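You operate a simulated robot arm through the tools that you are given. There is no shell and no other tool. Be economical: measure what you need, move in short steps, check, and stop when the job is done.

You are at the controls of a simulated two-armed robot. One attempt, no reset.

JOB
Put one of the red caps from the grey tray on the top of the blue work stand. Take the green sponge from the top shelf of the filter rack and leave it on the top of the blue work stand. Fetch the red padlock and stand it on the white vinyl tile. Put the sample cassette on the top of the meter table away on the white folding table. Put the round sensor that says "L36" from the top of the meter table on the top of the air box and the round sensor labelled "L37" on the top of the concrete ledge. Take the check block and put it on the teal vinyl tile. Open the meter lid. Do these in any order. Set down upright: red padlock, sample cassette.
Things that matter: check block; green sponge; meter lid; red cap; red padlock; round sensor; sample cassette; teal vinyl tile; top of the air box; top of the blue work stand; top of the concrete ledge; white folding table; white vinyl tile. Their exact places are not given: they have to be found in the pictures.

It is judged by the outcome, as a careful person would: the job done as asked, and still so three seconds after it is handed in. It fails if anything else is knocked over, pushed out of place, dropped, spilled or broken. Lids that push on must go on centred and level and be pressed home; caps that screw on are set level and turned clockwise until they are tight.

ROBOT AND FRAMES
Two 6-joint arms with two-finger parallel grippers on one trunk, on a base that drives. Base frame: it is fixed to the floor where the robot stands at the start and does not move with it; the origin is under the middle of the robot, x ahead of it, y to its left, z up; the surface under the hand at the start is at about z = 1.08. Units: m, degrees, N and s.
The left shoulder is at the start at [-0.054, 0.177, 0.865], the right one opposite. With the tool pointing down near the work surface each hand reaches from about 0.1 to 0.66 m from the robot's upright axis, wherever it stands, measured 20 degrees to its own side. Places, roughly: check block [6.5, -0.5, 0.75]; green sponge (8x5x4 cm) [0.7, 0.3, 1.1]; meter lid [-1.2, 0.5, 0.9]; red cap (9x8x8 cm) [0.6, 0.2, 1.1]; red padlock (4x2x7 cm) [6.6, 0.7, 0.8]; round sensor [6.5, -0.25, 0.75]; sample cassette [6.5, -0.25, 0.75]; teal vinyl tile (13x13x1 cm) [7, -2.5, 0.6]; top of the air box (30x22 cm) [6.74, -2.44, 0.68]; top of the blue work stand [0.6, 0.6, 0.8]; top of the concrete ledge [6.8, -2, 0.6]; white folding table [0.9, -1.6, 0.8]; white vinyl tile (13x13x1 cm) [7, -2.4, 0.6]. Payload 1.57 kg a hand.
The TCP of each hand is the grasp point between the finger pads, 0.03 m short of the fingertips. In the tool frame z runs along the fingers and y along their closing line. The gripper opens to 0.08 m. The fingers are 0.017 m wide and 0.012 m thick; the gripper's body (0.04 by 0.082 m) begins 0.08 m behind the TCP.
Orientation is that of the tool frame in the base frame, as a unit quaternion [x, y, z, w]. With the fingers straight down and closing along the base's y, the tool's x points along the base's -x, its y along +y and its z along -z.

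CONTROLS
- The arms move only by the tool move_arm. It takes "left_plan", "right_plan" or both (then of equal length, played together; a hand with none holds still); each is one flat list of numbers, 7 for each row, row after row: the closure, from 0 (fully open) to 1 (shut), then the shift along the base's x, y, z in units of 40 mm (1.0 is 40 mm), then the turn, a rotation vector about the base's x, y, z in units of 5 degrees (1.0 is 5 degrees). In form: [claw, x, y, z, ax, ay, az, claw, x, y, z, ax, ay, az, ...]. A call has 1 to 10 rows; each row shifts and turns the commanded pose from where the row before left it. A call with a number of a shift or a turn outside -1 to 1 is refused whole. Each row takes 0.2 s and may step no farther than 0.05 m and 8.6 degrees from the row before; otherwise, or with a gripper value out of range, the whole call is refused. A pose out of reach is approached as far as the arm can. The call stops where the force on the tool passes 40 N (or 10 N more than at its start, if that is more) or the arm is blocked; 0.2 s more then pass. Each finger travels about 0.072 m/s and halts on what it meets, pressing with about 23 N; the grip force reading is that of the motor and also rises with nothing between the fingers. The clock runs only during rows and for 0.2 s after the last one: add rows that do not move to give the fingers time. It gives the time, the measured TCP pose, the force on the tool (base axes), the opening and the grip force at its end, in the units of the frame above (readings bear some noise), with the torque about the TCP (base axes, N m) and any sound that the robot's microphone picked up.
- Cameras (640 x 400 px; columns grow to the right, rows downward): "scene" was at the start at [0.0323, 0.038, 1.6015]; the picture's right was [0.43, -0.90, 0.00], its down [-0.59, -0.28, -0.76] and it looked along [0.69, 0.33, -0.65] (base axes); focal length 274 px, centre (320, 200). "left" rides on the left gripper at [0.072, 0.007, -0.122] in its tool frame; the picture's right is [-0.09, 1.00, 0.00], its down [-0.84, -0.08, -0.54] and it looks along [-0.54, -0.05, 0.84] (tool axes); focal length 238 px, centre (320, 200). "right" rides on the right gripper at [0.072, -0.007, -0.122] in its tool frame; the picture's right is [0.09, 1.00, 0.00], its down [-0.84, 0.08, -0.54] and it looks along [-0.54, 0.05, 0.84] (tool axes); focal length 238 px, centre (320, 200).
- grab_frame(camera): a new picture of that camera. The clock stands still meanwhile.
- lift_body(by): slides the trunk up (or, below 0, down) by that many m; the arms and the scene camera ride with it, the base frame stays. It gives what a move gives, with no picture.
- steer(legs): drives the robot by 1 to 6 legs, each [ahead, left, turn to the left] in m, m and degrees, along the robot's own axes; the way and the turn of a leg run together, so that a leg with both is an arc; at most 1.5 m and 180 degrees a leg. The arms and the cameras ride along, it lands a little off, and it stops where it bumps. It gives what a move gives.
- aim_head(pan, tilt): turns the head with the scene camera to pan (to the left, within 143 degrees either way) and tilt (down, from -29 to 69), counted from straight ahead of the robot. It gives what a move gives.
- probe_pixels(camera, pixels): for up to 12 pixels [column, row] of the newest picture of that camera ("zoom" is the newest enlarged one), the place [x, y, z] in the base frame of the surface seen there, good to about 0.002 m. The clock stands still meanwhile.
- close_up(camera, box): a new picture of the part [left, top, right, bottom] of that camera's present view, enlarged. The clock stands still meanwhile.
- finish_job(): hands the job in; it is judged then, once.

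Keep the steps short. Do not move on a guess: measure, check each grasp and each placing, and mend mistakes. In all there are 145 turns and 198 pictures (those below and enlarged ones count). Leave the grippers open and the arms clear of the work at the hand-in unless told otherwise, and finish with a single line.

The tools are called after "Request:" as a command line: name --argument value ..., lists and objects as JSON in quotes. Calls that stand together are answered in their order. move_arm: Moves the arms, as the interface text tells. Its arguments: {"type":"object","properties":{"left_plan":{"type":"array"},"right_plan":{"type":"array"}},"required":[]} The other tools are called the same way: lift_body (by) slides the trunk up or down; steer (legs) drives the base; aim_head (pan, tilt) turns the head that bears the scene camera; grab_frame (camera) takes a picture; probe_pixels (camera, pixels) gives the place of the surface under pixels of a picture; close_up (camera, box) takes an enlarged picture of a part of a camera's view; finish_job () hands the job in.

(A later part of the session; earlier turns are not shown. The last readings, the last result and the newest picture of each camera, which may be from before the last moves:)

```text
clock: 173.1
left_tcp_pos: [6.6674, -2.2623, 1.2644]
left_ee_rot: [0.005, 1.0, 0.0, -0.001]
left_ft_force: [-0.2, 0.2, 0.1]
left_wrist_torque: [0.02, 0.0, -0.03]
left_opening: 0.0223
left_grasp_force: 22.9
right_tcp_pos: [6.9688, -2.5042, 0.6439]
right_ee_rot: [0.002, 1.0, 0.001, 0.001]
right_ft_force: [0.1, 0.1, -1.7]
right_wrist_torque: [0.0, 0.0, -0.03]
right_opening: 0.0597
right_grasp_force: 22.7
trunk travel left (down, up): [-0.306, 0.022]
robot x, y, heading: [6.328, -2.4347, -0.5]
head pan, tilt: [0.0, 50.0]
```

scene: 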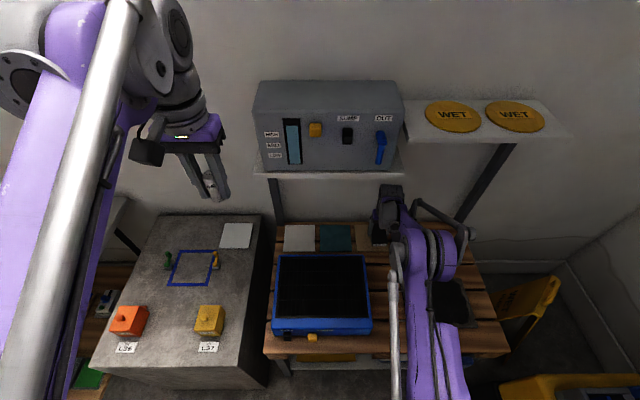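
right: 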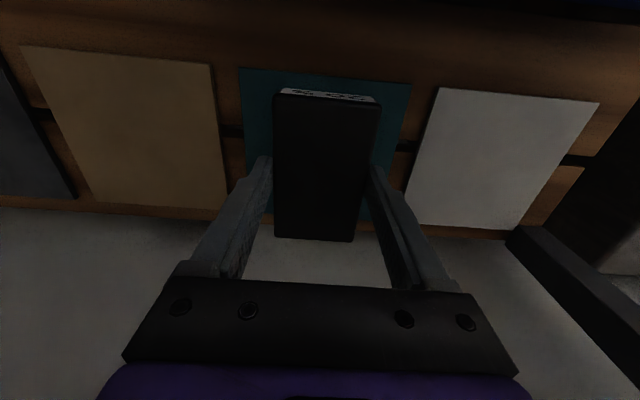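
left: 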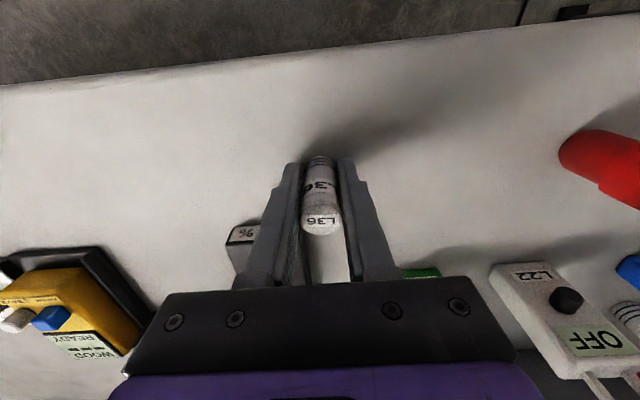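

Weight still carried; lower a bit more.

Request:
move_arm --right_plan '[0.9, 0, 0, -0.05, 0, 0, 0, 0.9, 0, 0, -0.05, 0, 0, 0]'

```text
clock: 173.7
left_tcp_pos: [6.6656, -2.262, 1.2639]
left_ee_rot: [0.005, 1.0, 0.0, -0.001]
left_ft_force: [-1.0, 0.0, -0.1]
left_wrist_torque: [-0.03, 0.01, -0.01]
left_opening: 0.0223
left_grasp_force: 22.8
right_tcp_pos: [6.968, -2.504, 0.64]
right_ee_rot: [0.001, 1.0, 0.001, 0.001]
right_ft_force: [0.9, -0.4, -1.2]
right_wrist_torque: [-0.04, -0.06, 0.04]
right_opening: 0.0597
right_grasp_force: 23.3
trunk travel left (down, up): [-0.306, 0.022]
robot x, y, heading: [6.3229, -2.4364, -0.4]
head pan, tilt: [0.0, 50.0]
```

Within a couple of mm of the tile. Open and look.

Request:
move_arm --right_plan '[0.5, 0, 0, 0, 0, 0, 0, 0.2, 0, 0, 0, 0, 0, 0, 0, 0, 0, 0, 0, 0, 0, 0, 0, 0, 0, 0, 0, 0, 0, 0, 0, 0.5, 0, 0, 0, 0, 0, 0, 0.7, 0, 0, 0]'

Request:
grab_frame --camera "right"

```text
clock: 175.1
left_tcp_pos: [6.6664, -2.2609, 1.2633]
left_ee_rot: [0.005, 1.0, 0.0, -0.002]
left_ft_force: [-0.3, 0.6, -0.6]
left_wrist_torque: [0.02, 0.01, -0.01]
left_opening: 0.0223
left_grasp_force: 23.2
right_tcp_pos: [6.9678, -2.5046, 0.6904]
right_ee_rot: [0.001, 1.0, 0.001, 0.001]
right_ft_force: [-0.2, -0.3, 0.1]
right_wrist_torque: [0.0, 0.02, -0.04]
right_opening: 0.0802
right_grasp_force: 0.1
trunk travel left (down, up): [-0.306, 0.022]
robot x, y, heading: [6.3291, -2.4352, -0.1]
head pan, tilt: [0.0, 50.0]
```

```text
106 pictures are left
```

right: 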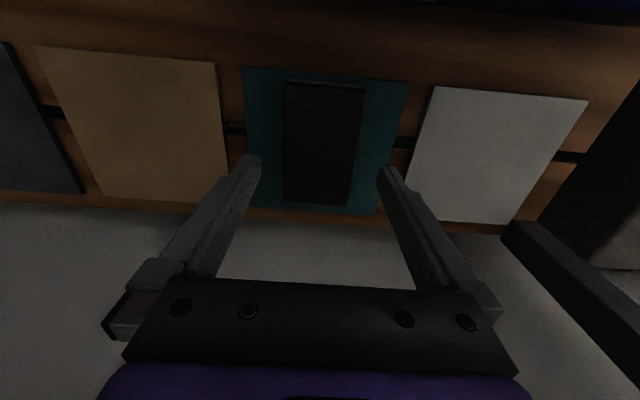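

Check block rests centred on the teal tile. Withdraw the right hand the way it came.

Request:
move_arm --right_plan '[0, 0, -0.9, 0, 0, 0, 0, 0, 0, -0.9, 0, 0, 0, 0, 0, 0, -0.9, 0, 0, 0, 0, 0, 0, -0.9, 0, 0, 0, 0, 0, -0.4, -0.6, 0, 0, 0, 0, 0, -0.9, 0, 0, 0, 0, 0, 0, -0.9, 0, 0, 0, 0, 0, 0, -0.9, 0, 0, 0, 0, 0, 0, -0.9, 0, 0, 0, 0, 0, 0, -0.9, 0, 0.3, 0, 0, 0]'

Request:
move_arm --right_plan '[0, -0.4, -0.2, 0.9, 0, 0, 0, 0, -0.4, -0.2, 0.9, 0, 0, 0, 0, -0.4, -0.2, 0.9, 0, 0, 0, 0, -0.4, -0.2, 0.9, 0, 0, 0, 0, -0.4, -0.2, 0.9, 0, 0, 0, 0, -0.4, -0.2, 0.9, 0, 0, 0, 0, -0.4, -0.2, 0.9, 0, 0, 0, 0, -0.4, -0.2, 0.9, 0, 0, 0, 0, -0.4, -0.2, 0.9, 0, 0, 0, 0, -0.4, 0.4, 0.9, 0, 0, 0]'

Request:
close_up --camera "scene" --box '[80, 200, 400, 380]'

Request:
grab_frame --camera "left"

```text
clock: 177.3
left_tcp_pos: [6.6654, -2.2612, 1.2635]
left_ee_rot: [0.006, 1.0, 0.0, 0.0]
left_ft_force: [-0.1, 0.3, -0.3]
left_wrist_torque: [0.01, 0.03, 0.0]
left_opening: 0.0223
left_grasp_force: 22.8
right_tcp_pos: [6.7714, -2.672, 0.7011]
right_ee_rot: [0.002, 1.0, 0.001, 0.001]
right_ft_force: [0.3, -0.2, 0.6]
right_wrist_torque: [0.0, -0.02, 0.0]
right_opening: 0.0801
right_grasp_force: 0.0
trunk travel left (down, up): [-0.306, 0.022]
robot x, y, heading: [6.3263, -2.4358, -0.5]
head pan, tilt: [0.0, 50.0]
```

```text
clock: 179.5
left_tcp_pos: [6.6648, -2.261, 1.2624]
left_ee_rot: [0.006, 1.0, 0.0, -0.001]
left_ft_force: [0.7, 0.6, -0.4]
left_wrist_torque: [-0.04, 0.03, 0.03]
left_opening: 0.0225
left_grasp_force: 23.3
right_tcp_pos: [6.6117, -2.7262, 1.0613]
right_ee_rot: [0.002, 1.0, 0.001, 0.0]
right_ft_force: [-0.9, 0.1, -0.3]
right_wrist_torque: [-0.03, -0.02, -0.04]
right_opening: 0.08
right_grasp_force: 0.0
trunk travel left (down, up): [-0.306, 0.022]
robot x, y, heading: [6.3271, -2.436, -0.1]
head pan, tilt: [0.0, 50.0]
```

```text
2.00 times, centred on (240, 290) of scene
```

zoom: 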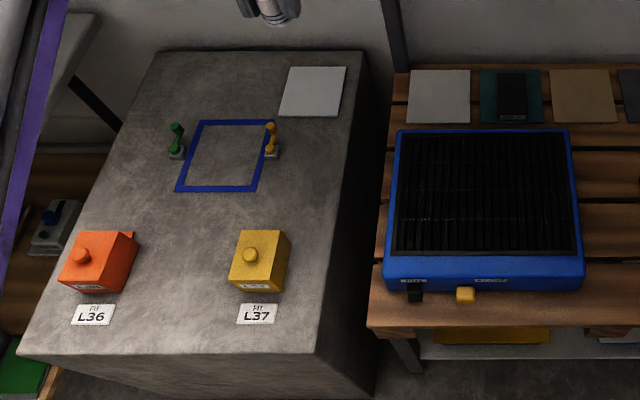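

```text
104 pictures are left
```

left: 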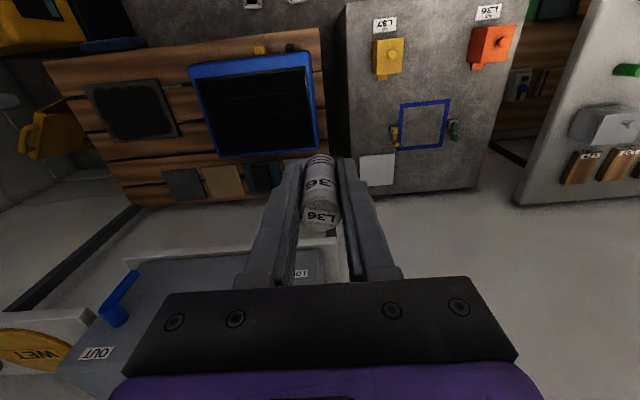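

Now L36 to the air box top, around (6.73,-2.42): move over and down.

Request:
move_arm --left_plan '[0.9, 0.16, -0.4, -0.9, 0, 0, 0, 0.9, 0.16, -0.4, -0.9, 0, 0, 0, 0.9, 0.16, -0.4, -0.9, 0, 0, 0, 0.9, 0.16, -0.4, -0.9, 0, 0, 0, 0.9, 0.16, -0.4, -0.9, 0, 0, 0, 0.9, 0.16, -0.4, -0.9, 0, 0, 0, 0.9, 0.16, -0.4, -0.9, 0, 0, 0, 0.9, 0.16, -0.4, -0.9, 0, 0, 0, 0.9, 0.16, -0.4, -0.9, 0, 0, 0, 0.9, 0.16, -0.4, -0.9, 0, 0, 0]'

Request:
move_arm --left_plan '[0.9, 0, 0, -0.9, 0, 0, 0, 0.9, 0, 0, -0.9, 0, 0, 0, 0.9, 0, 0, -0.9, 0, 0, 0, 0.9, 0, 0, -0.7, 0, 0, 0]'

Request:
grab_frame --camera "left"

```text
clock: 181.7
left_tcp_pos: [6.7312, -2.422, 0.9016]
left_ee_rot: [0.004, 1.0, 0.0, -0.001]
left_ft_force: [-0.1, -0.2, -0.5]
left_wrist_torque: [0.0, 0.02, 0.0]
left_opening: 0.0226
left_grasp_force: 22.7
right_tcp_pos: [6.6145, -2.7288, 1.0603]
right_ee_rot: [0.003, 1.0, 0.002, 0.0]
right_ft_force: [0.1, 0.6, 0.4]
right_wrist_torque: [-0.01, 0.01, -0.02]
right_opening: 0.0797
right_grasp_force: 0.1
trunk travel left (down, up): [-0.306, 0.022]
robot x, y, heading: [6.3281, -2.4346, -0.6]
head pan, tilt: [0.0, 50.0]
```

```text
clock: 182.7
left_tcp_pos: [6.7321, -2.4222, 0.7654]
left_ee_rot: [0.006, 1.0, 0.0, -0.001]
left_ft_force: [-0.4, -0.2, -1.8]
left_wrist_torque: [0.0, -0.04, -0.01]
left_opening: 0.0225
left_grasp_force: 23.1
right_tcp_pos: [6.6136, -2.7274, 1.0605]
right_ee_rot: [0.002, 1.0, 0.002, 0.001]
right_ft_force: [-0.6, 0.1, 0.7]
right_wrist_torque: [0.02, -0.01, 0.01]
right_opening: 0.0801
right_grasp_force: 0.0
trunk travel left (down, up): [-0.306, 0.022]
robot x, y, heading: [6.3288, -2.4346, -0.2]
head pan, tilt: [0.0, 50.0]
```

```text
103 pictures are left
```

left: 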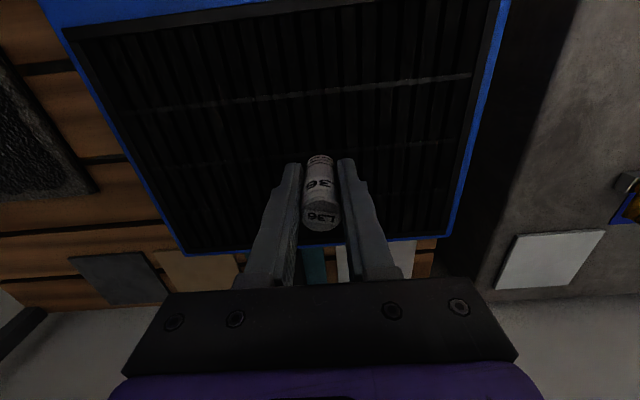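

Over the grille. Lower 37 mm in small steps.

Request:
move_arm --left_plan '[0.9, 0, 0, -0.5, 0, 0, 0, 0.9, 0, 0, -0.35, 0, 0, 0, 0.9, 0, 0, -0.1, 0, 0, 0, 0.9, 0, 0, -0.05, 0, 0, 0]'

```text
clock: 183.7
left_tcp_pos: [6.7312, -2.4225, 0.7262]
left_ee_rot: [0.006, 1.0, 0.0, -0.001]
left_ft_force: [0.9, -1.0, 2.6]
left_wrist_torque: [-0.02, -0.05, 0.03]
left_opening: 0.0223
left_grasp_force: 22.9
right_tcp_pos: [6.6116, -2.7277, 1.0604]
right_ee_rot: [0.002, 1.0, 0.002, 0.002]
right_ft_force: [-0.4, -0.4, 0.4]
right_wrist_torque: [-0.01, -0.03, -0.02]
right_opening: 0.0798
right_grasp_force: 0.0
trunk travel left (down, up): [-0.306, 0.022]
robot x, y, heading: [6.3298, -2.4343, -0.5]
head pan, tilt: [0.0, 50.0]
```

Contact (2.6 N). Release slowly and rise.

Request:
move_arm --left_plan '[0.6, 0, 0, 0, 0, 0, 0, 0.3, 0, 0, 0, 0, 0, 0, 0, 0, 0, 0, 0, 0, 0, 0, 0, 0, 0, 0, 0, 0, 0, 0, 0, 0.4, 0, 0, 0, 0, 0, 0, 0.8, 0, 0, 0, 0, 0, 0, 0.9, 0, 0, 0, 0, 0, 0, 0.9, 0, 0, 0]'

Request:
grab_frame --camera "left"

```text
clock: 185.5
left_tcp_pos: [6.7307, -2.4226, 0.8473]
left_ee_rot: [0.005, 1.0, 0.0, -0.001]
left_ft_force: [-0.4, -0.1, 0.0]
left_wrist_torque: [-0.02, -0.03, -0.01]
left_opening: 0.08
left_grasp_force: 0.1
right_tcp_pos: [6.6133, -2.7271, 1.0607]
right_ee_rot: [0.002, 1.0, 0.0, 0.001]
right_ft_force: [-0.3, -0.4, 1.2]
right_wrist_torque: [0.01, 0.01, 0.0]
right_opening: 0.0803
right_grasp_force: 0.0
trunk travel left (down, up): [-0.306, 0.022]
robot x, y, heading: [6.3246, -2.4338, -0.2]
head pan, tilt: [0.0, 50.0]
```

```text
102 pictures are left
```

left: 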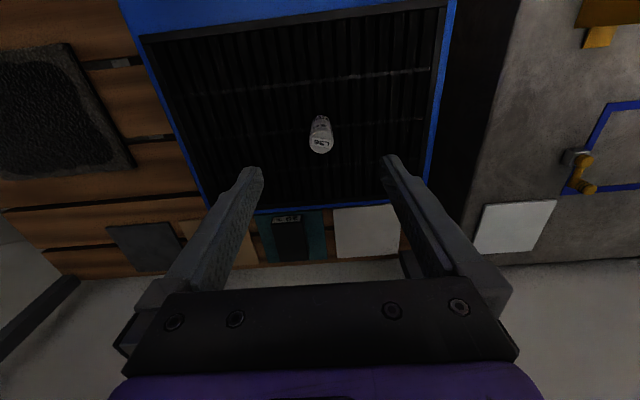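

L36 stands on the air box. Raise both hands.

Request:
move_arm --left_plan '[0, -0.2, 0.1, 0.95, 0, 0, 0, 0, -0.2, 0.1, 0.95, 0, 0, 0, 0, -0.2, 0.1, 0.95, 0, 0, 0, 0, -0.2, 0.1, 0.95, 0, 0, 0, 0, -0.2, 0.1, 0.95, 0, 0, 0, 0, -0.2, 0.1, 0.95, 0, 0, 0, 0, -0.2, 0.1, 0.95, 0, 0, 0, 0, -0.2, 0.1, 0.95, 0, 0, 0, 0, -0.2, 0.1, 0.95, 0, 0, 0, 0, -0.2, 0.1, 0.95, 0, 0, 0]' --right_plan '[0, -0.1, 0, 0.6, 0, 0, 0, 0, -0.1, 0, 0.6, 0, 0, 0, 0, -0.1, 0, 0.6, 0, 0, 0, 0, -0.1, 0, 0.6, 0, 0, 0, 0, -0.1, 0, 0.6, 0, 0, 0, 0, -0.1, 0, 0.6, 0, 0, 0, 0, -0.1, 0, 0.6, 0, 0, 0, 0, -0.1, 0, 0.6, 0, 0, 0, 0, -0.1, 0, 0.6, 0, 0, 0, 0, -0.1, 0, 0.6, 0, 0, 0]'

Request:
steer --legs '[[-0.55, 0, 0], [0, 1.2, 0], [0, 1.25, 0]]'

Request:
aim_head --pan 30 --tilt 35

Request:
grab_frame --camera "scene"

```text
clock: 187.7
left_tcp_pos: [6.65, -2.3818, 1.2277]
left_ee_rot: [0.005, 1.0, 0.0, 0.0]
left_ft_force: [-0.3, -0.8, 0.1]
left_wrist_torque: [-0.01, 0.01, -0.02]
left_opening: 0.0797
left_grasp_force: 0.0
right_tcp_pos: [6.5724, -2.7291, 1.3024]
right_ee_rot: [0.002, 1.0, 0.002, 0.001]
right_ft_force: [0.1, -0.8, -0.1]
right_wrist_torque: [-0.02, -0.01, 0.02]
right_opening: 0.0798
right_grasp_force: 0.0
trunk travel left (down, up): [-0.306, 0.022]
robot x, y, heading: [6.3264, -2.4363, -0.4]
head pan, tilt: [0.0, 50.0]
```

```text
clock: 212.0
left_tcp_pos: [6.1042, 0.0586, 1.2264]
left_ee_rot: [0.008, 1.0, 0.0, -0.001]
left_ft_force: [-0.6, 0.2, 0.7]
left_wrist_torque: [0.03, 0.04, -0.03]
left_opening: 0.08
left_grasp_force: 0.0
right_tcp_pos: [6.0257, -0.2886, 1.3012]
right_ee_rot: [0.005, 1.0, 0.001, 0.001]
right_ft_force: [0.2, 0.1, 0.3]
right_wrist_torque: [0.0, -0.01, -0.04]
right_opening: 0.0799
right_grasp_force: 0.0
trunk travel left (down, up): [-0.306, 0.022]
robot x, y, heading: [5.7812, 0.0089, -0.6]
head pan, tilt: [0.0, 50.0]
```

```text
clock: 212.9
left_tcp_pos: [6.1038, 0.0599, 1.2268]
left_ee_rot: [0.007, 1.0, 0.0, -0.001]
left_ft_force: [0.0, -0.7, -0.4]
left_wrist_torque: [-0.02, -0.01, -0.02]
left_opening: 0.0802
left_grasp_force: 0.0
right_tcp_pos: [6.0244, -0.2879, 1.3008]
right_ee_rot: [0.004, 1.0, 0.001, 0.002]
right_ft_force: [0.4, -0.5, 0.0]
right_wrist_torque: [-0.03, 0.0, 0.0]
right_opening: 0.08
right_grasp_force: 0.1
trunk travel left (down, up): [-0.306, 0.022]
robot x, y, heading: [5.7807, 0.004, -0.6]
head pan, tilt: [30.0, 35.0]
```

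```text
101 pictures are left
```

scene: 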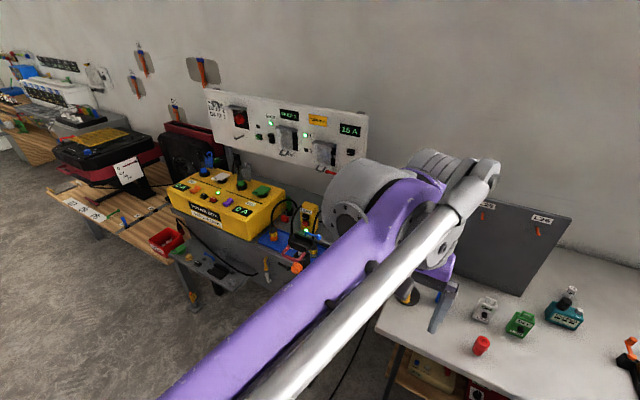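

Request:
close_up --camera "scene" --box '[140, 90, 360, 290]'

Request:
probe_pixels --camera "scene" --pixels '[[165, 240], [291, 238], [275, 240], [240, 118], [300, 255], [240, 250], [195, 290], [325, 170], [238, 215], [310, 215]]'

```text
2.00 times, centred on (250, 190) of scene
```

zoom: 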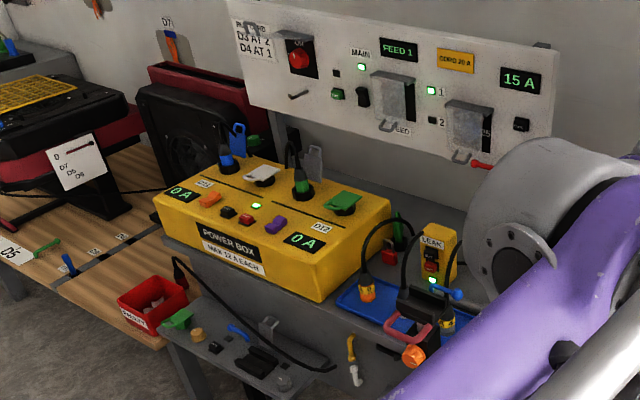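

```text
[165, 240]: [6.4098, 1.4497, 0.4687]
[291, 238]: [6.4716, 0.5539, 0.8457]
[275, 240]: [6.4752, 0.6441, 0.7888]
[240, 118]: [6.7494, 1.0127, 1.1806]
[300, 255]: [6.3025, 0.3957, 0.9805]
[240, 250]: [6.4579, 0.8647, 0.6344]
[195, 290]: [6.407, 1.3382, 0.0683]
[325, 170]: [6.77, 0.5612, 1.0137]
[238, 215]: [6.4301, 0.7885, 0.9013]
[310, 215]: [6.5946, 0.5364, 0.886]
```

The red padlock seems at ≈(285,225) beside the yellow power box. Strafe left 0.6 m for a clear look.

Request:
steer --legs '[[0, 0.62, 0.5]]'

Request:
aim_head --pan 0 --tilt 42

Request:
grab_frame --camera "scene"

Request:
close_up --camera "scene" --box '[230, 120, 430, 270]'

```text
clock: 218.9
left_tcp_pos: [6.1106, 0.6856, 1.2273]
left_ee_rot: [0.006, 1.0, 0.0, -0.002]
left_ft_force: [0.3, -0.3, 0.8]
left_wrist_torque: [0.01, -0.01, 0.0]
left_opening: 0.0803
left_grasp_force: 0.0
right_tcp_pos: [6.0322, 0.3384, 1.3021]
right_ee_rot: [0.003, 1.0, 0.001, 0.001]
right_ft_force: [0.4, 0.1, 0.9]
right_wrist_torque: [0.01, -0.02, -0.03]
right_opening: 0.0798
right_grasp_force: 0.0
trunk travel left (down, up): [-0.306, 0.022]
robot x, y, heading: [5.7869, 0.6306, -0.3]
head pan, tilt: [30.0, 35.0]
```

```text
clock: 219.8
left_tcp_pos: [6.1102, 0.6862, 1.2268]
left_ee_rot: [0.006, 1.0, 0.0, -0.001]
left_ft_force: [0.0, 0.5, -0.2]
left_wrist_torque: [0.01, -0.02, -0.01]
left_opening: 0.0798
left_grasp_force: 0.0
right_tcp_pos: [6.0311, 0.3387, 1.3014]
right_ee_rot: [0.004, 1.0, 0.002, 0.001]
right_ft_force: [0.7, -0.5, 0.4]
right_wrist_torque: [0.04, -0.02, 0.0]
right_opening: 0.0801
right_grasp_force: 0.1
trunk travel left (down, up): [-0.306, 0.022]
robot x, y, heading: [5.7908, 0.63, -0.4]
head pan, tilt: [0.0, 42.0]
```

```text
99 pictures are left
```

scene: 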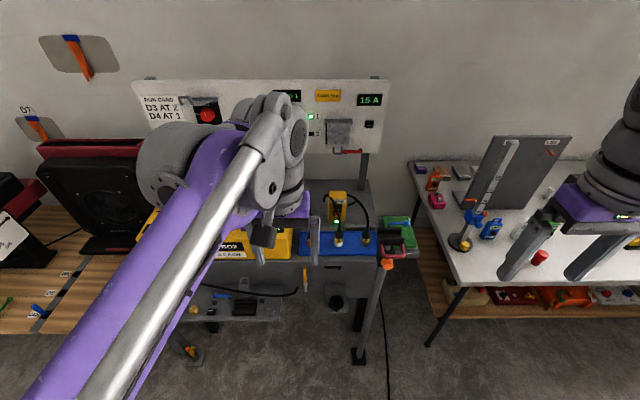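

```text
2.67 times, centred on (330, 195) of scene
```

zoom: 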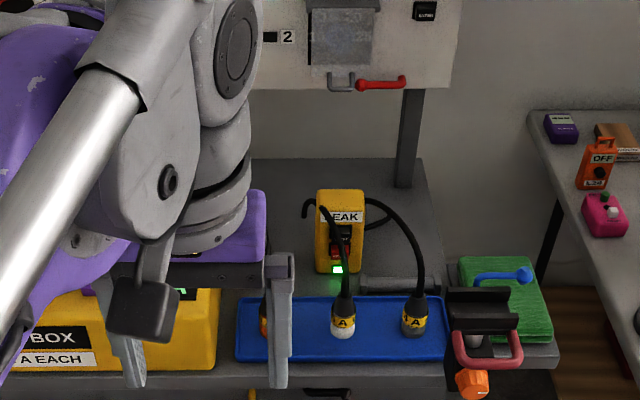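

Request:
grab_frame --camera "left"

Request:
grab_frame --camera "right"

```text
97 pictures are left
```

left: 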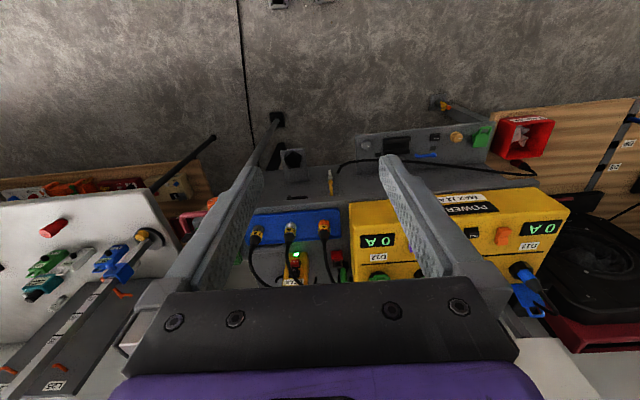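

```text
96 pictures are left
```

right: 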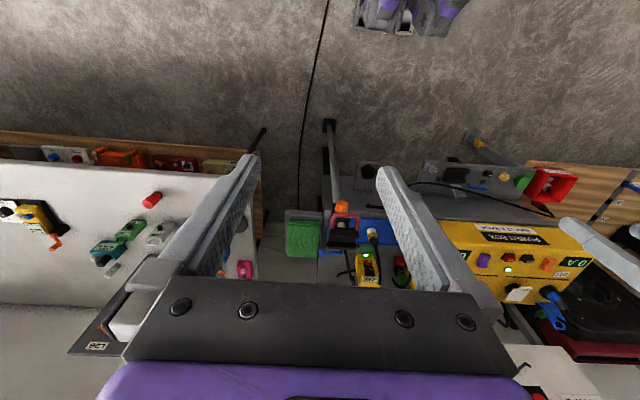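

Request:
close_up --camera "left" --box '[230, 200, 390, 300]'

Request:
probe_pixels --camera "left" --pixels '[[336, 256], [341, 274], [324, 230], [297, 265], [350, 240], [310, 200], [335, 245], [332, 265]]'

```text
4.00 times, centred on (310, 250) of left
```

zoom: 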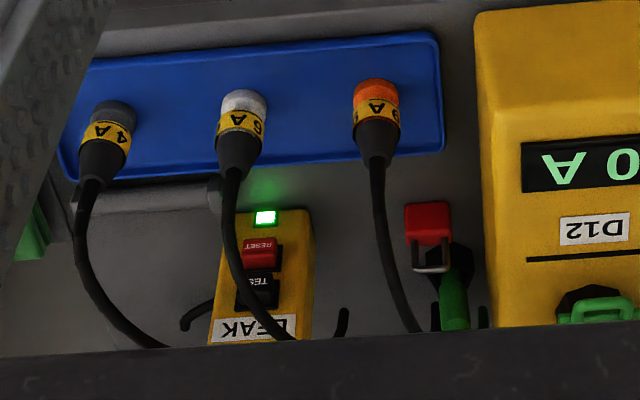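

```text
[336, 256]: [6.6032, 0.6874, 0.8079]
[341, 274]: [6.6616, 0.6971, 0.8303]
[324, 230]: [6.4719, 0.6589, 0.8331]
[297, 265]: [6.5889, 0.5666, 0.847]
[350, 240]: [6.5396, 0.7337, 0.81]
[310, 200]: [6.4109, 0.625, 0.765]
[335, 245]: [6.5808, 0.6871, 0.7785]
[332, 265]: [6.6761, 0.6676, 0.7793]
```

Red padlock at ≈(6.607,0.687), standing on the table (z≈0.778) between a cable and the yellow box. Drive 0.25 m closer and hover the left hand.

Request:
steer --legs '[[0.25, 0, 0.4]]'

Request:
move_arm --left_plan '[0, 0.6, 0, -0.3, 0, 0, 0, 0, 0.6, 0, -0.3, 0, 0, 0, 0, 0.6, 0, -0.3, 0, 0, 0, 0, 0.6, 0, -0.3, 0, 0, 0, 0, 0.6, 0, -0.3, 0, 0, 0, 0, 0.6, 0, -0.3, 0, 0, 0, 0, 0.6, 0, -0.3, 0, 0, 0, 0, 0.6, 0, -0.3, 0, 0, 0]'

Request:
grab_frame --camera "left"

```text
clock: 221.7
left_tcp_pos: [6.3586, 0.6844, 1.2262]
left_ee_rot: [0.006, 1.0, 0.0, -0.001]
left_ft_force: [0.4, -0.2, -1.1]
left_wrist_torque: [0.0, -0.01, -0.01]
left_opening: 0.0798
left_grasp_force: 0.0
right_tcp_pos: [6.2813, 0.3386, 1.3025]
right_ee_rot: [0.002, 1.0, 0.001, 0.001]
right_ft_force: [0.3, 0.4, 0.5]
right_wrist_torque: [0.01, -0.01, 0.03]
right_opening: 0.08
right_grasp_force: 0.1
trunk travel left (down, up): [-0.306, 0.022]
robot x, y, heading: [6.0352, 0.6309, -0.5]
head pan, tilt: [0.0, 42.0]
```

```text
clock: 223.4
left_tcp_pos: [6.5524, 0.6843, 1.131]
left_ee_rot: [0.005, 1.0, 0.0, -0.002]
left_ft_force: [1.1, -0.6, -0.5]
left_wrist_torque: [-0.03, 0.01, 0.0]
left_opening: 0.0803
left_grasp_force: 0.1
right_tcp_pos: [6.2828, 0.3382, 1.3017]
right_ee_rot: [0.002, 1.0, 0.002, 0.0]
right_ft_force: [0.1, -0.5, 0.0]
right_wrist_torque: [0.02, 0.02, -0.04]
right_opening: 0.0801
right_grasp_force: 0.0
trunk travel left (down, up): [-0.306, 0.022]
robot x, y, heading: [6.0354, 0.6267, -0.3]
head pan, tilt: [0.0, 42.0]
```

```text
94 pictures are left
```

left: 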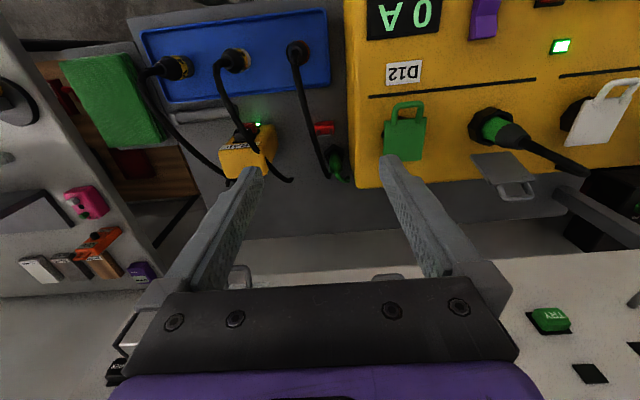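

Request:
close_up --camera "left" --box '[260, 90, 400, 200]'

Request:
probe_pixels --camera "left" --pixels '[[318, 128], [331, 128], [324, 124], [324, 132], [345, 128], [334, 160], [316, 140], [360, 150], [350, 170], [335, 172], [305, 110], [328, 175]]'

```text
3.64 times, centred on (330, 145) of left
```

zoom: 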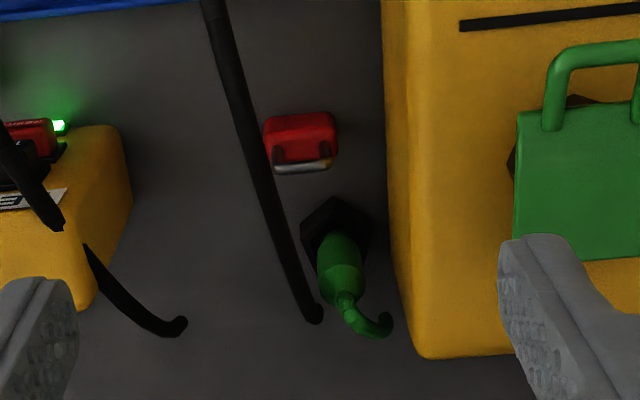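

```text
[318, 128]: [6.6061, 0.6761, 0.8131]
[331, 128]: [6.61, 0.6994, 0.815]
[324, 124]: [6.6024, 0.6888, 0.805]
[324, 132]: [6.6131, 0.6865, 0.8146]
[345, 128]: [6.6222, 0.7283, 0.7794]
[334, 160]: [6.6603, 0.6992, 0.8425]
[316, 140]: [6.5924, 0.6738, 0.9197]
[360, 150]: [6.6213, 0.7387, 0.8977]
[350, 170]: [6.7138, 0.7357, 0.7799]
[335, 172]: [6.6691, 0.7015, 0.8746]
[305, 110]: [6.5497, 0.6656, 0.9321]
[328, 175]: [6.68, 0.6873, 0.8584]
```

A cable arcs near the padlock, so I measure it carefully.

Request:
probe_pixels --camera "zoom" --pixels '[[212, 10], [228, 65], [242, 110], [255, 150], [268, 190], [282, 235], [296, 275], [312, 315], [300, 165], [300, 150], [275, 125], [330, 125]]'

Request:
probe_pixels --camera "left" --pixels '[[293, 60], [298, 80], [302, 100], [296, 45], [355, 185], [352, 120], [347, 60], [331, 142], [318, 140]]'

```text
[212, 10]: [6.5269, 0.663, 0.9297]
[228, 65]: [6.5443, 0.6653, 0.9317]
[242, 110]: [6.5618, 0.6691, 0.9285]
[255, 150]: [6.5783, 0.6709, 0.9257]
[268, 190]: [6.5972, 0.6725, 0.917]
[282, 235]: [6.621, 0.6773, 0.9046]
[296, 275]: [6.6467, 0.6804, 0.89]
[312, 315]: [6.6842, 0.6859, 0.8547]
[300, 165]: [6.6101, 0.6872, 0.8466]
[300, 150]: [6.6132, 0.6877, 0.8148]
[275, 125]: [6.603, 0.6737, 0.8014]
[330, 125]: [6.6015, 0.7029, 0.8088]
```

```text
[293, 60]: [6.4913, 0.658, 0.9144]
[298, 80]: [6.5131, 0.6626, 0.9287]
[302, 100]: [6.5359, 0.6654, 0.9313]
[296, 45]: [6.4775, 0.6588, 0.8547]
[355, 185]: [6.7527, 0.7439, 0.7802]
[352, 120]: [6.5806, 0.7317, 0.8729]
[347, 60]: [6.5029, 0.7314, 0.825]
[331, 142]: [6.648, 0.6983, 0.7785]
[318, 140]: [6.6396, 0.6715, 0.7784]
```

The cable runs above the padlock's right edge (y≈0.675, z≈0.91). I'll pinch only the shackle from front/back with the hand yawed 90°, staying above the cable. First yaw the left hand high up.

Request:
move_arm --left_plan '[0, 0.08, 0.0135, 0, 0, 0, 1, 0, 0.08, 0.0135, 0, 0, 0, 1, 0, 0.08, 0.0135, 0, 0, 0, 1, 0, 0.08, 0.0135, 0, 0, 0, 1, 0, 0.08, 0.0135, 0, 0, 0, 1, 0, 0.08, 0.0135, 0, 0, 0, 1, 0, 0.08, 0.0135, 0, 0, 0, 1, 0, 0.08, 0.0135, 0, 0, 0, 1, 0, 0.08, 0.0135, 0, 0, 0, 1, 0, 0.08, 0.0135, 0, 0, 0, 1]'

Request:
move_arm --left_plan '[0.3, 0.08, 0.0135, 0, 0, 0, 1, 0.5, 0.08, 0.0135, 0, 0, 0, 1, 0.6, 0.08, 0.0135, 0, 0, 0, 1, 0.6, 0.08, 0.0135, 0, 0, 0, 1, 0.6, 0.08, 0.0135, 0, 0, 0, 1, 0.6, 0.08, 0.0135, 0, 0, 0, 1, 0.6, 0.08, 0.0135, 0, 0, 0, 1, 0.6, 0.08, 0.0135, 0, 0, 0, 1]'

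Request:
grab_frame --camera "left"

Request:
grab_frame --camera "scene"

```text
clock: 225.7
left_tcp_pos: [6.5838, 0.6895, 1.1298]
left_ee_rot: [-0.42, 0.908, -0.001, -0.001]
left_ft_force: [0.7, 0.3, 0.2]
left_wrist_torque: [0.03, -0.02, 0.03]
left_opening: 0.0801
left_grasp_force: 0.1
right_tcp_pos: [6.2808, 0.3375, 1.3008]
right_ee_rot: [0.002, 1.0, 0.002, 0.001]
right_ft_force: [0.2, -0.1, 0.1]
right_wrist_torque: [0.02, -0.01, 0.0]
right_opening: 0.0801
right_grasp_force: 0.0
trunk travel left (down, up): [-0.306, 0.022]
robot x, y, heading: [6.0355, 0.6314, -0.5]
head pan, tilt: [0.0, 42.0]
```

```text
clock: 227.4
left_tcp_pos: [6.6094, 0.6942, 1.1306]
left_ee_rot: [-0.704, 0.71, -0.001, -0.001]
left_ft_force: [0.3, 0.6, 0.6]
left_wrist_torque: [-0.01, 0.01, -0.03]
left_opening: 0.0317
left_grasp_force: 0.0
right_tcp_pos: [6.281, 0.3376, 1.3015]
right_ee_rot: [0.001, 1.0, 0.001, 0.001]
right_ft_force: [0.0, 0.8, 0.0]
right_wrist_torque: [0.01, 0.02, 0.01]
right_opening: 0.0797
right_grasp_force: 0.0
trunk travel left (down, up): [-0.306, 0.022]
robot x, y, heading: [6.0338, 0.6293, -0.3]
head pan, tilt: [0.0, 42.0]
```

```text
92 pictures are left
```

left: 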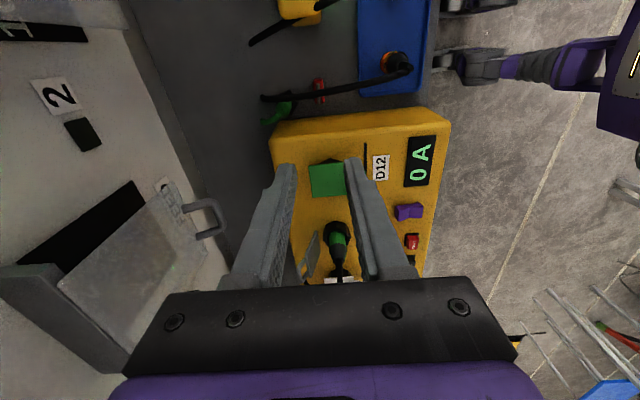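

```text
91 pictures are left
```

scene: 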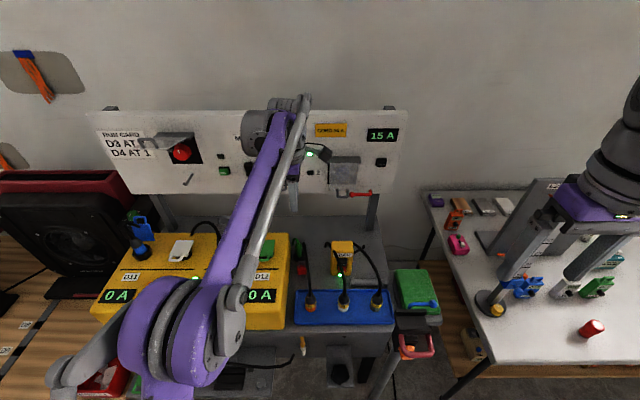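

Padlock centred in the finger plane (column 320). Check panel protrusions near the hand.

Request:
probe_pixels --camera "left" --pixels '[[215, 220], [200, 205], [160, 190], [100, 200], [320, 88], [318, 100], [290, 97], [350, 90], [325, 160], [337, 235], [275, 110], [300, 250]]'

Request:
close_up --camera "left" --box '[250, 50, 400, 150]'

```text
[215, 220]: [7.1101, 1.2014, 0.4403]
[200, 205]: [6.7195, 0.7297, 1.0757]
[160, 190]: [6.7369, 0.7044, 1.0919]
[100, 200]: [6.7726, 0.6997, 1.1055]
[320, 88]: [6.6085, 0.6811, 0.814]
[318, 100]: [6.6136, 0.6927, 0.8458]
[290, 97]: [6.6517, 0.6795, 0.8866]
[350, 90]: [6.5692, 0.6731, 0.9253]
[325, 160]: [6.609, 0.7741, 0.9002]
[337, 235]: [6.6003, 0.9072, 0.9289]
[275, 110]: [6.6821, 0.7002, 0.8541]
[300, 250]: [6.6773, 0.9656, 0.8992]
```

```text
4.00 times, centred on (325, 100) of left
```

zoom: 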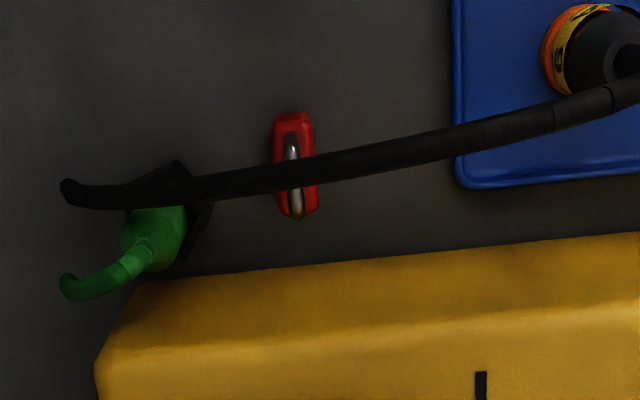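

Descend to z≈0.91 first (above the padlock), shifting y to 0.697.

Request:
move_arm --left_plan '[0.6, 0.02, 0.08, -0.9, 0, 0, 0, 0.6, 0, 0, -0.95, 0, 0, 0, 0.6, 0, 0, -0.95, 0, 0, 0, 0.6, 0, 0, -0.95, 0, 0, 0, 0.6, 0, 0, -0.95, 0, 0, 0, 0.6, 0, 0, -0.7, 0, 0, 0]'

Request:
close_up --camera "left" --box '[240, 80, 400, 200]'

```text
clock: 228.8
left_tcp_pos: [6.6091, 0.6975, 0.9143]
left_ee_rot: [-0.704, 0.71, -0.001, -0.001]
left_ft_force: [0.4, -0.8, 0.0]
left_wrist_torque: [-0.01, -0.02, 0.0]
left_opening: 0.0319
left_grasp_force: 0.0
right_tcp_pos: [6.2819, 0.3377, 1.3021]
right_ee_rot: [0.002, 1.0, 0.001, 0.001]
right_ft_force: [0.4, 0.1, 0.3]
right_wrist_torque: [-0.02, 0.02, 0.03]
right_opening: 0.0801
right_grasp_force: 0.1
trunk travel left (down, up): [-0.306, 0.022]
robot x, y, heading: [6.035, 0.6307, -0.3]
head pan, tilt: [0.0, 42.0]
```

```text
3.33 times, centred on (320, 140) of left
```

zoom: 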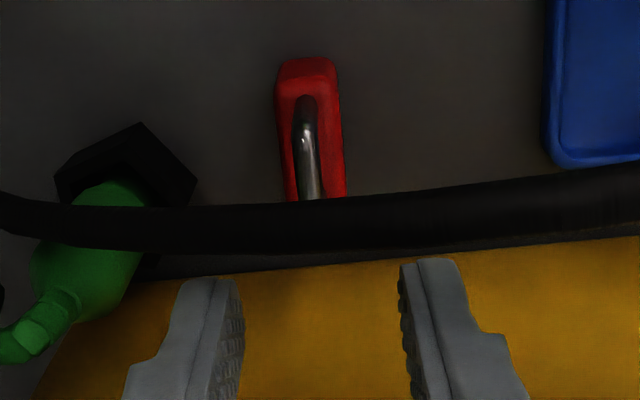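

Fingers straddle correctly, clear of the cable. Descend to 0.857 and close.

Request:
move_arm --left_plan '[0.6, 0, 0, -0.7, 0, 0, 0, 0.6, 0, 0, -0.72, 0, 0, 0, 0.8, 0, 0, 0, 0, 0, 0, 1, 0, 0, 0, 0, 0, 0, 1, 0, 0, 0, 0, 0, 0, 1, 0, 0, 0, 0, 0, 0]'

Request:
close_up --camera "left" --box '[240, 80, 400, 200]'

```text
clock: 230.2
left_tcp_pos: [6.6095, 0.6979, 0.8584]
left_ee_rot: [-0.703, 0.711, 0.0, -0.001]
left_ft_force: [0.0, 0.5, 0.1]
left_wrist_torque: [0.02, 0.02, 0.0]
left_opening: 0.0055
left_grasp_force: 23.1
right_tcp_pos: [6.2818, 0.3379, 1.3016]
right_ee_rot: [0.002, 1.0, 0.0, 0.0]
right_ft_force: [0.0, -0.3, 0.4]
right_wrist_torque: [0.01, 0.0, -0.03]
right_opening: 0.0799
right_grasp_force: 0.0
trunk travel left (down, up): [-0.306, 0.022]
robot x, y, heading: [6.0355, 0.6321, -0.4]
head pan, tilt: [0.0, 42.0]
```

```text
3.33 times, centred on (320, 140) of left
```

zoom: 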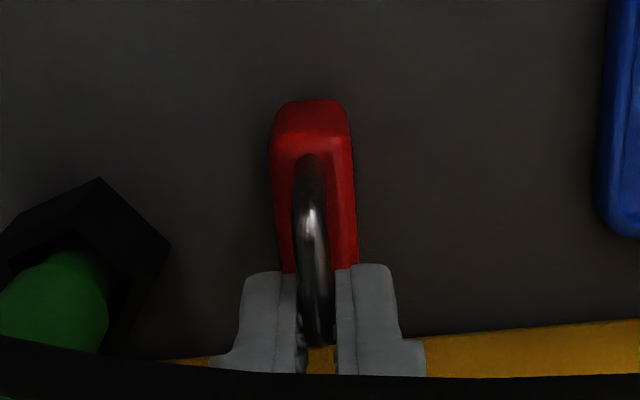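

Shackle gripped (5.5 mm). Lift 10 mm, shift 16 mm toward +y away from the cable, check.

Request:
move_arm --left_plan '[1, 0, 0, 0.15, 0, 0, 0, 1, 0, 0, 0.1, 0, 0, 0, 1, 0, 0.2, 0, 0, 0, 0, 1, 0, 0.2, 0, 0, 0, 0]'

Request:
grab_frame --camera "left"

Request:
close_up --camera "scene" --box '[230, 180, 390, 300]'

```text
clock: 231.2
left_tcp_pos: [6.6101, 0.7142, 0.8688]
left_ee_rot: [-0.704, 0.711, 0.0, -0.001]
left_ft_force: [0.2, -0.1, -0.3]
left_wrist_torque: [0.0, -0.02, -0.01]
left_opening: 0.0055
left_grasp_force: 23.0
right_tcp_pos: [6.2816, 0.3384, 1.3012]
right_ee_rot: [0.001, 1.0, 0.001, 0.001]
right_ft_force: [-1.4, -0.1, 0.5]
right_wrist_torque: [0.02, -0.02, 0.0]
right_opening: 0.0799
right_grasp_force: 0.0
trunk travel left (down, up): [-0.306, 0.022]
robot x, y, heading: [6.0401, 0.6331, -0.2]
head pan, tilt: [0.0, 42.0]
```

```text
87 pictures are left
```

left: 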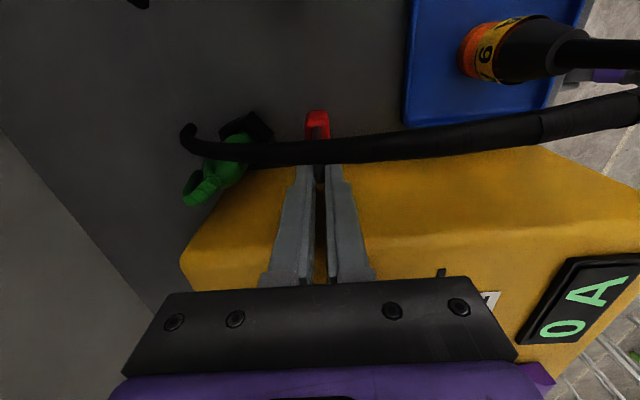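

```text
3.33 times, centred on (310, 240) of scene
```

zoom: 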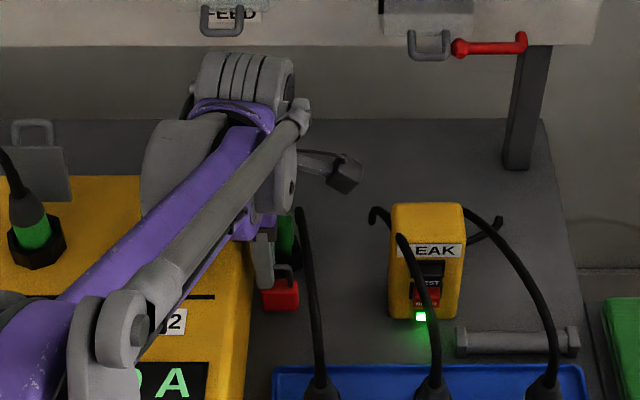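

Padlock hangs upright between cable and box. Shift 4 mm more, then lift straight.

Request:
move_arm --left_plan '[1, 0, 0.1, 0, 0, 0, 0, 1, 0, 0, 0.4, 0, 0, 0, 1, 0, 0, 0.6, 0, 0, 0, 1, 0, 0, 0.8, 0, 0, 0, 1, 0, 0, 0.9, 0, 0, 0, 1, 0, 0, 0.9, 0, 0, 0, 1, 0, 0, 0.9, 0, 0, 0]'

Request:
grab_frame --camera "left"

Request:
close_up --camera "scene" --box '[200, 150, 400, 300]'

```text
clock: 232.8
left_tcp_pos: [6.6093, 0.7179, 1.0491]
left_ee_rot: [-0.703, 0.711, 0.0, -0.001]
left_ft_force: [-0.2, 0.3, -0.9]
left_wrist_torque: [0.03, -0.01, 0.02]
left_opening: 0.0056
left_grasp_force: 23.1
right_tcp_pos: [6.2809, 0.3371, 1.3017]
right_ee_rot: [0.002, 1.0, 0.002, 0.001]
right_ft_force: [0.1, 0.3, -0.6]
right_wrist_torque: [-0.05, -0.02, -0.01]
right_opening: 0.0801
right_grasp_force: 0.0
trunk travel left (down, up): [-0.306, 0.022]
robot x, y, heading: [6.0394, 0.6293, -0.3]
head pan, tilt: [0.0, 42.0]
```

```text
85 pictures are left
```

left: 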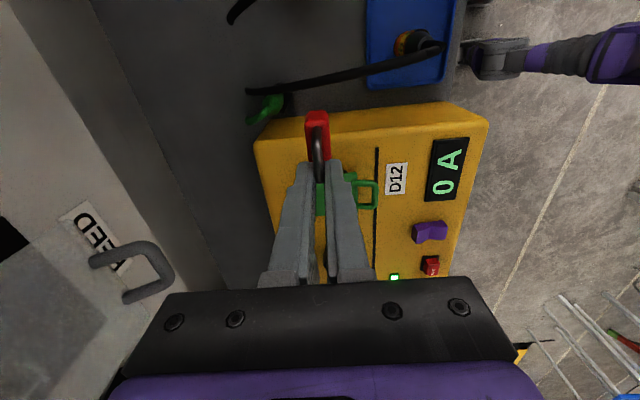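

```text
2.67 times, centred on (300, 225) of scene
```

zoom: 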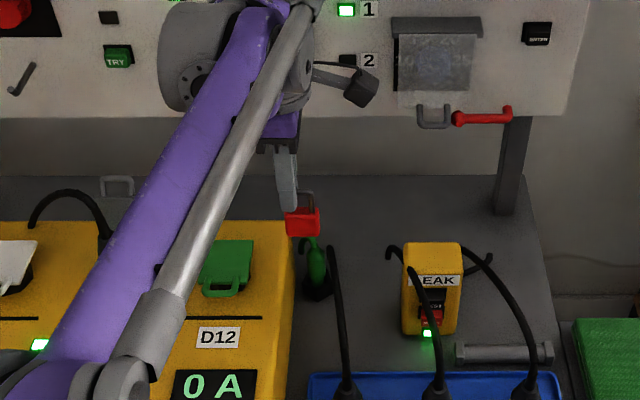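

Padlock secured. Pull the left hand back and up, then look at the measuring post and L37.

Request:
move_arm --left_plan '[1, -0.9, 0, 0.5, 0, 0, 0, 1, -0.9, 0, 0.5, 0, 0, 0, 1, -0.9, 0, 0.5, 0, 0, 0, 1, -0.9, 0.2, 0.5, 0, 0, 0, 1, -0.9, 0.2, 0.5, 0, 0, 0, 1, -0.9, 0.2, 0.5, 0, 0, 0, 1, -0.9, 0.2, 0.5, 0, 0, 0, 1, -0.9, 0.2, 0.5, 0, 0, 0]'

Request:
steer --legs '[[-0.25, 0, 0.3], [0, -0.55, 0]]'

Request:
aim_head --pan 0 --tilt 38

Request:
grab_frame --camera "scene"

Request:
grab_frame --camera "left"

```text
clock: 234.7
left_tcp_pos: [6.3202, 0.7573, 1.209]
left_ee_rot: [-0.704, 0.711, -0.001, 0.0]
left_ft_force: [-0.2, 0.3, -1.1]
left_wrist_torque: [0.01, -0.04, 0.0]
left_opening: 0.0057
left_grasp_force: 22.6
right_tcp_pos: [6.2799, 0.3378, 1.3017]
right_ee_rot: [0.002, 1.0, 0.001, 0.002]
right_ft_force: [-0.1, 0.9, -0.2]
right_wrist_torque: [0.01, -0.06, 0.02]
right_opening: 0.0798
right_grasp_force: 0.2
trunk travel left (down, up): [-0.306, 0.022]
robot x, y, heading: [6.0349, 0.628, -0.5]
head pan, tilt: [0.0, 42.0]
```

```text
clock: 241.4
left_tcp_pos: [6.0729, 0.2079, 1.2083]
left_ee_rot: [-0.705, 0.709, -0.001, 0.0]
left_ft_force: [-0.6, -0.2, -1.1]
left_wrist_torque: [0.02, 0.01, 0.0]
left_opening: 0.0058
left_grasp_force: 22.8
right_tcp_pos: [6.0343, -0.2125, 1.3015]
right_ee_rot: [-0.001, 1.0, 0.0, 0.001]
right_ft_force: [-0.2, -0.2, 0.0]
right_wrist_torque: [0.01, -0.03, -0.01]
right_opening: 0.0799
right_grasp_force: 0.1
trunk travel left (down, up): [-0.306, 0.022]
robot x, y, heading: [5.7873, 0.0823, 0.1]
head pan, tilt: [0.0, 42.0]
```

```text
clock: 242.1
left_tcp_pos: [6.0728, 0.2079, 1.2077]
left_ee_rot: [-0.705, 0.709, -0.001, 0.0]
left_ft_force: [-0.1, -0.4, -0.3]
left_wrist_torque: [0.0, 0.01, 0.01]
left_opening: 0.0056
left_grasp_force: 22.9
right_tcp_pos: [6.0344, -0.212, 1.3016]
right_ee_rot: [0.0, 1.0, 0.001, 0.0]
right_ft_force: [0.3, 0.7, 0.3]
right_wrist_torque: [0.03, -0.02, -0.02]
right_opening: 0.0798
right_grasp_force: 0.1
trunk travel left (down, up): [-0.306, 0.022]
robot x, y, heading: [5.7874, 0.0774, -0.3]
head pan, tilt: [0.0, 38.0]
```

```text
83 pictures are left
```

scene: 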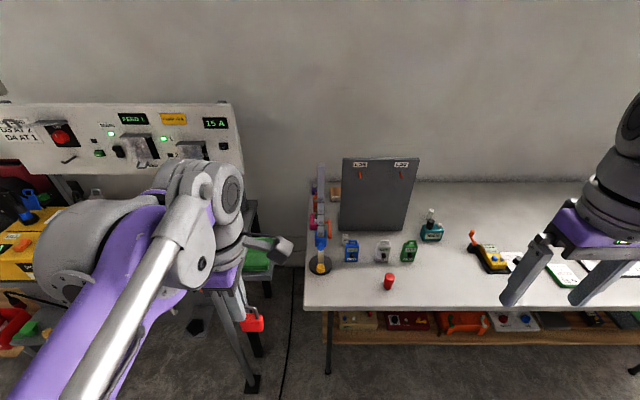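

```text
82 pictures are left
```

left: 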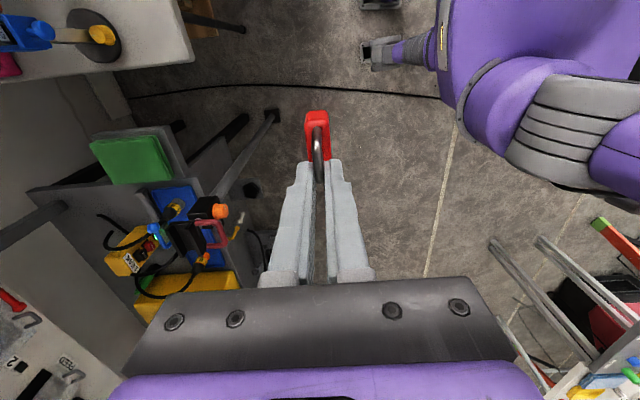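

Request:
close_up --camera "scene" --box '[290, 150, 450, 280]'

Request:
probe_pixels --camera "scene" --pixels '[[320, 170], [320, 225], [320, 265], [350, 237], [346, 238], [352, 245], [383, 245], [408, 245], [345, 225], [342, 228], [390, 162], [411, 160]]'

```text
3.08 times, centred on (370, 215) of scene
```

zoom: 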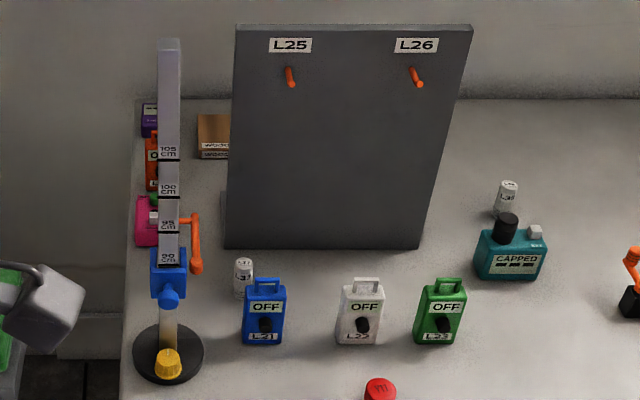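

```text
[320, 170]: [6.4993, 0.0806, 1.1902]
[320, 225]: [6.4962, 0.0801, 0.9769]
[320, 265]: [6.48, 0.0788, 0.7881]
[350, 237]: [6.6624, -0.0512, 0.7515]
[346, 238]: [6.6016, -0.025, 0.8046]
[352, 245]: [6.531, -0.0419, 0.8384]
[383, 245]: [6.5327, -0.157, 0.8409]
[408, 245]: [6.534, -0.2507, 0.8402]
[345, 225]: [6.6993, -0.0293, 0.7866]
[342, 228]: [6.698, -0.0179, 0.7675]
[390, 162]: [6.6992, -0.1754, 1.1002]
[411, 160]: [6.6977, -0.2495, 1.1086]
```

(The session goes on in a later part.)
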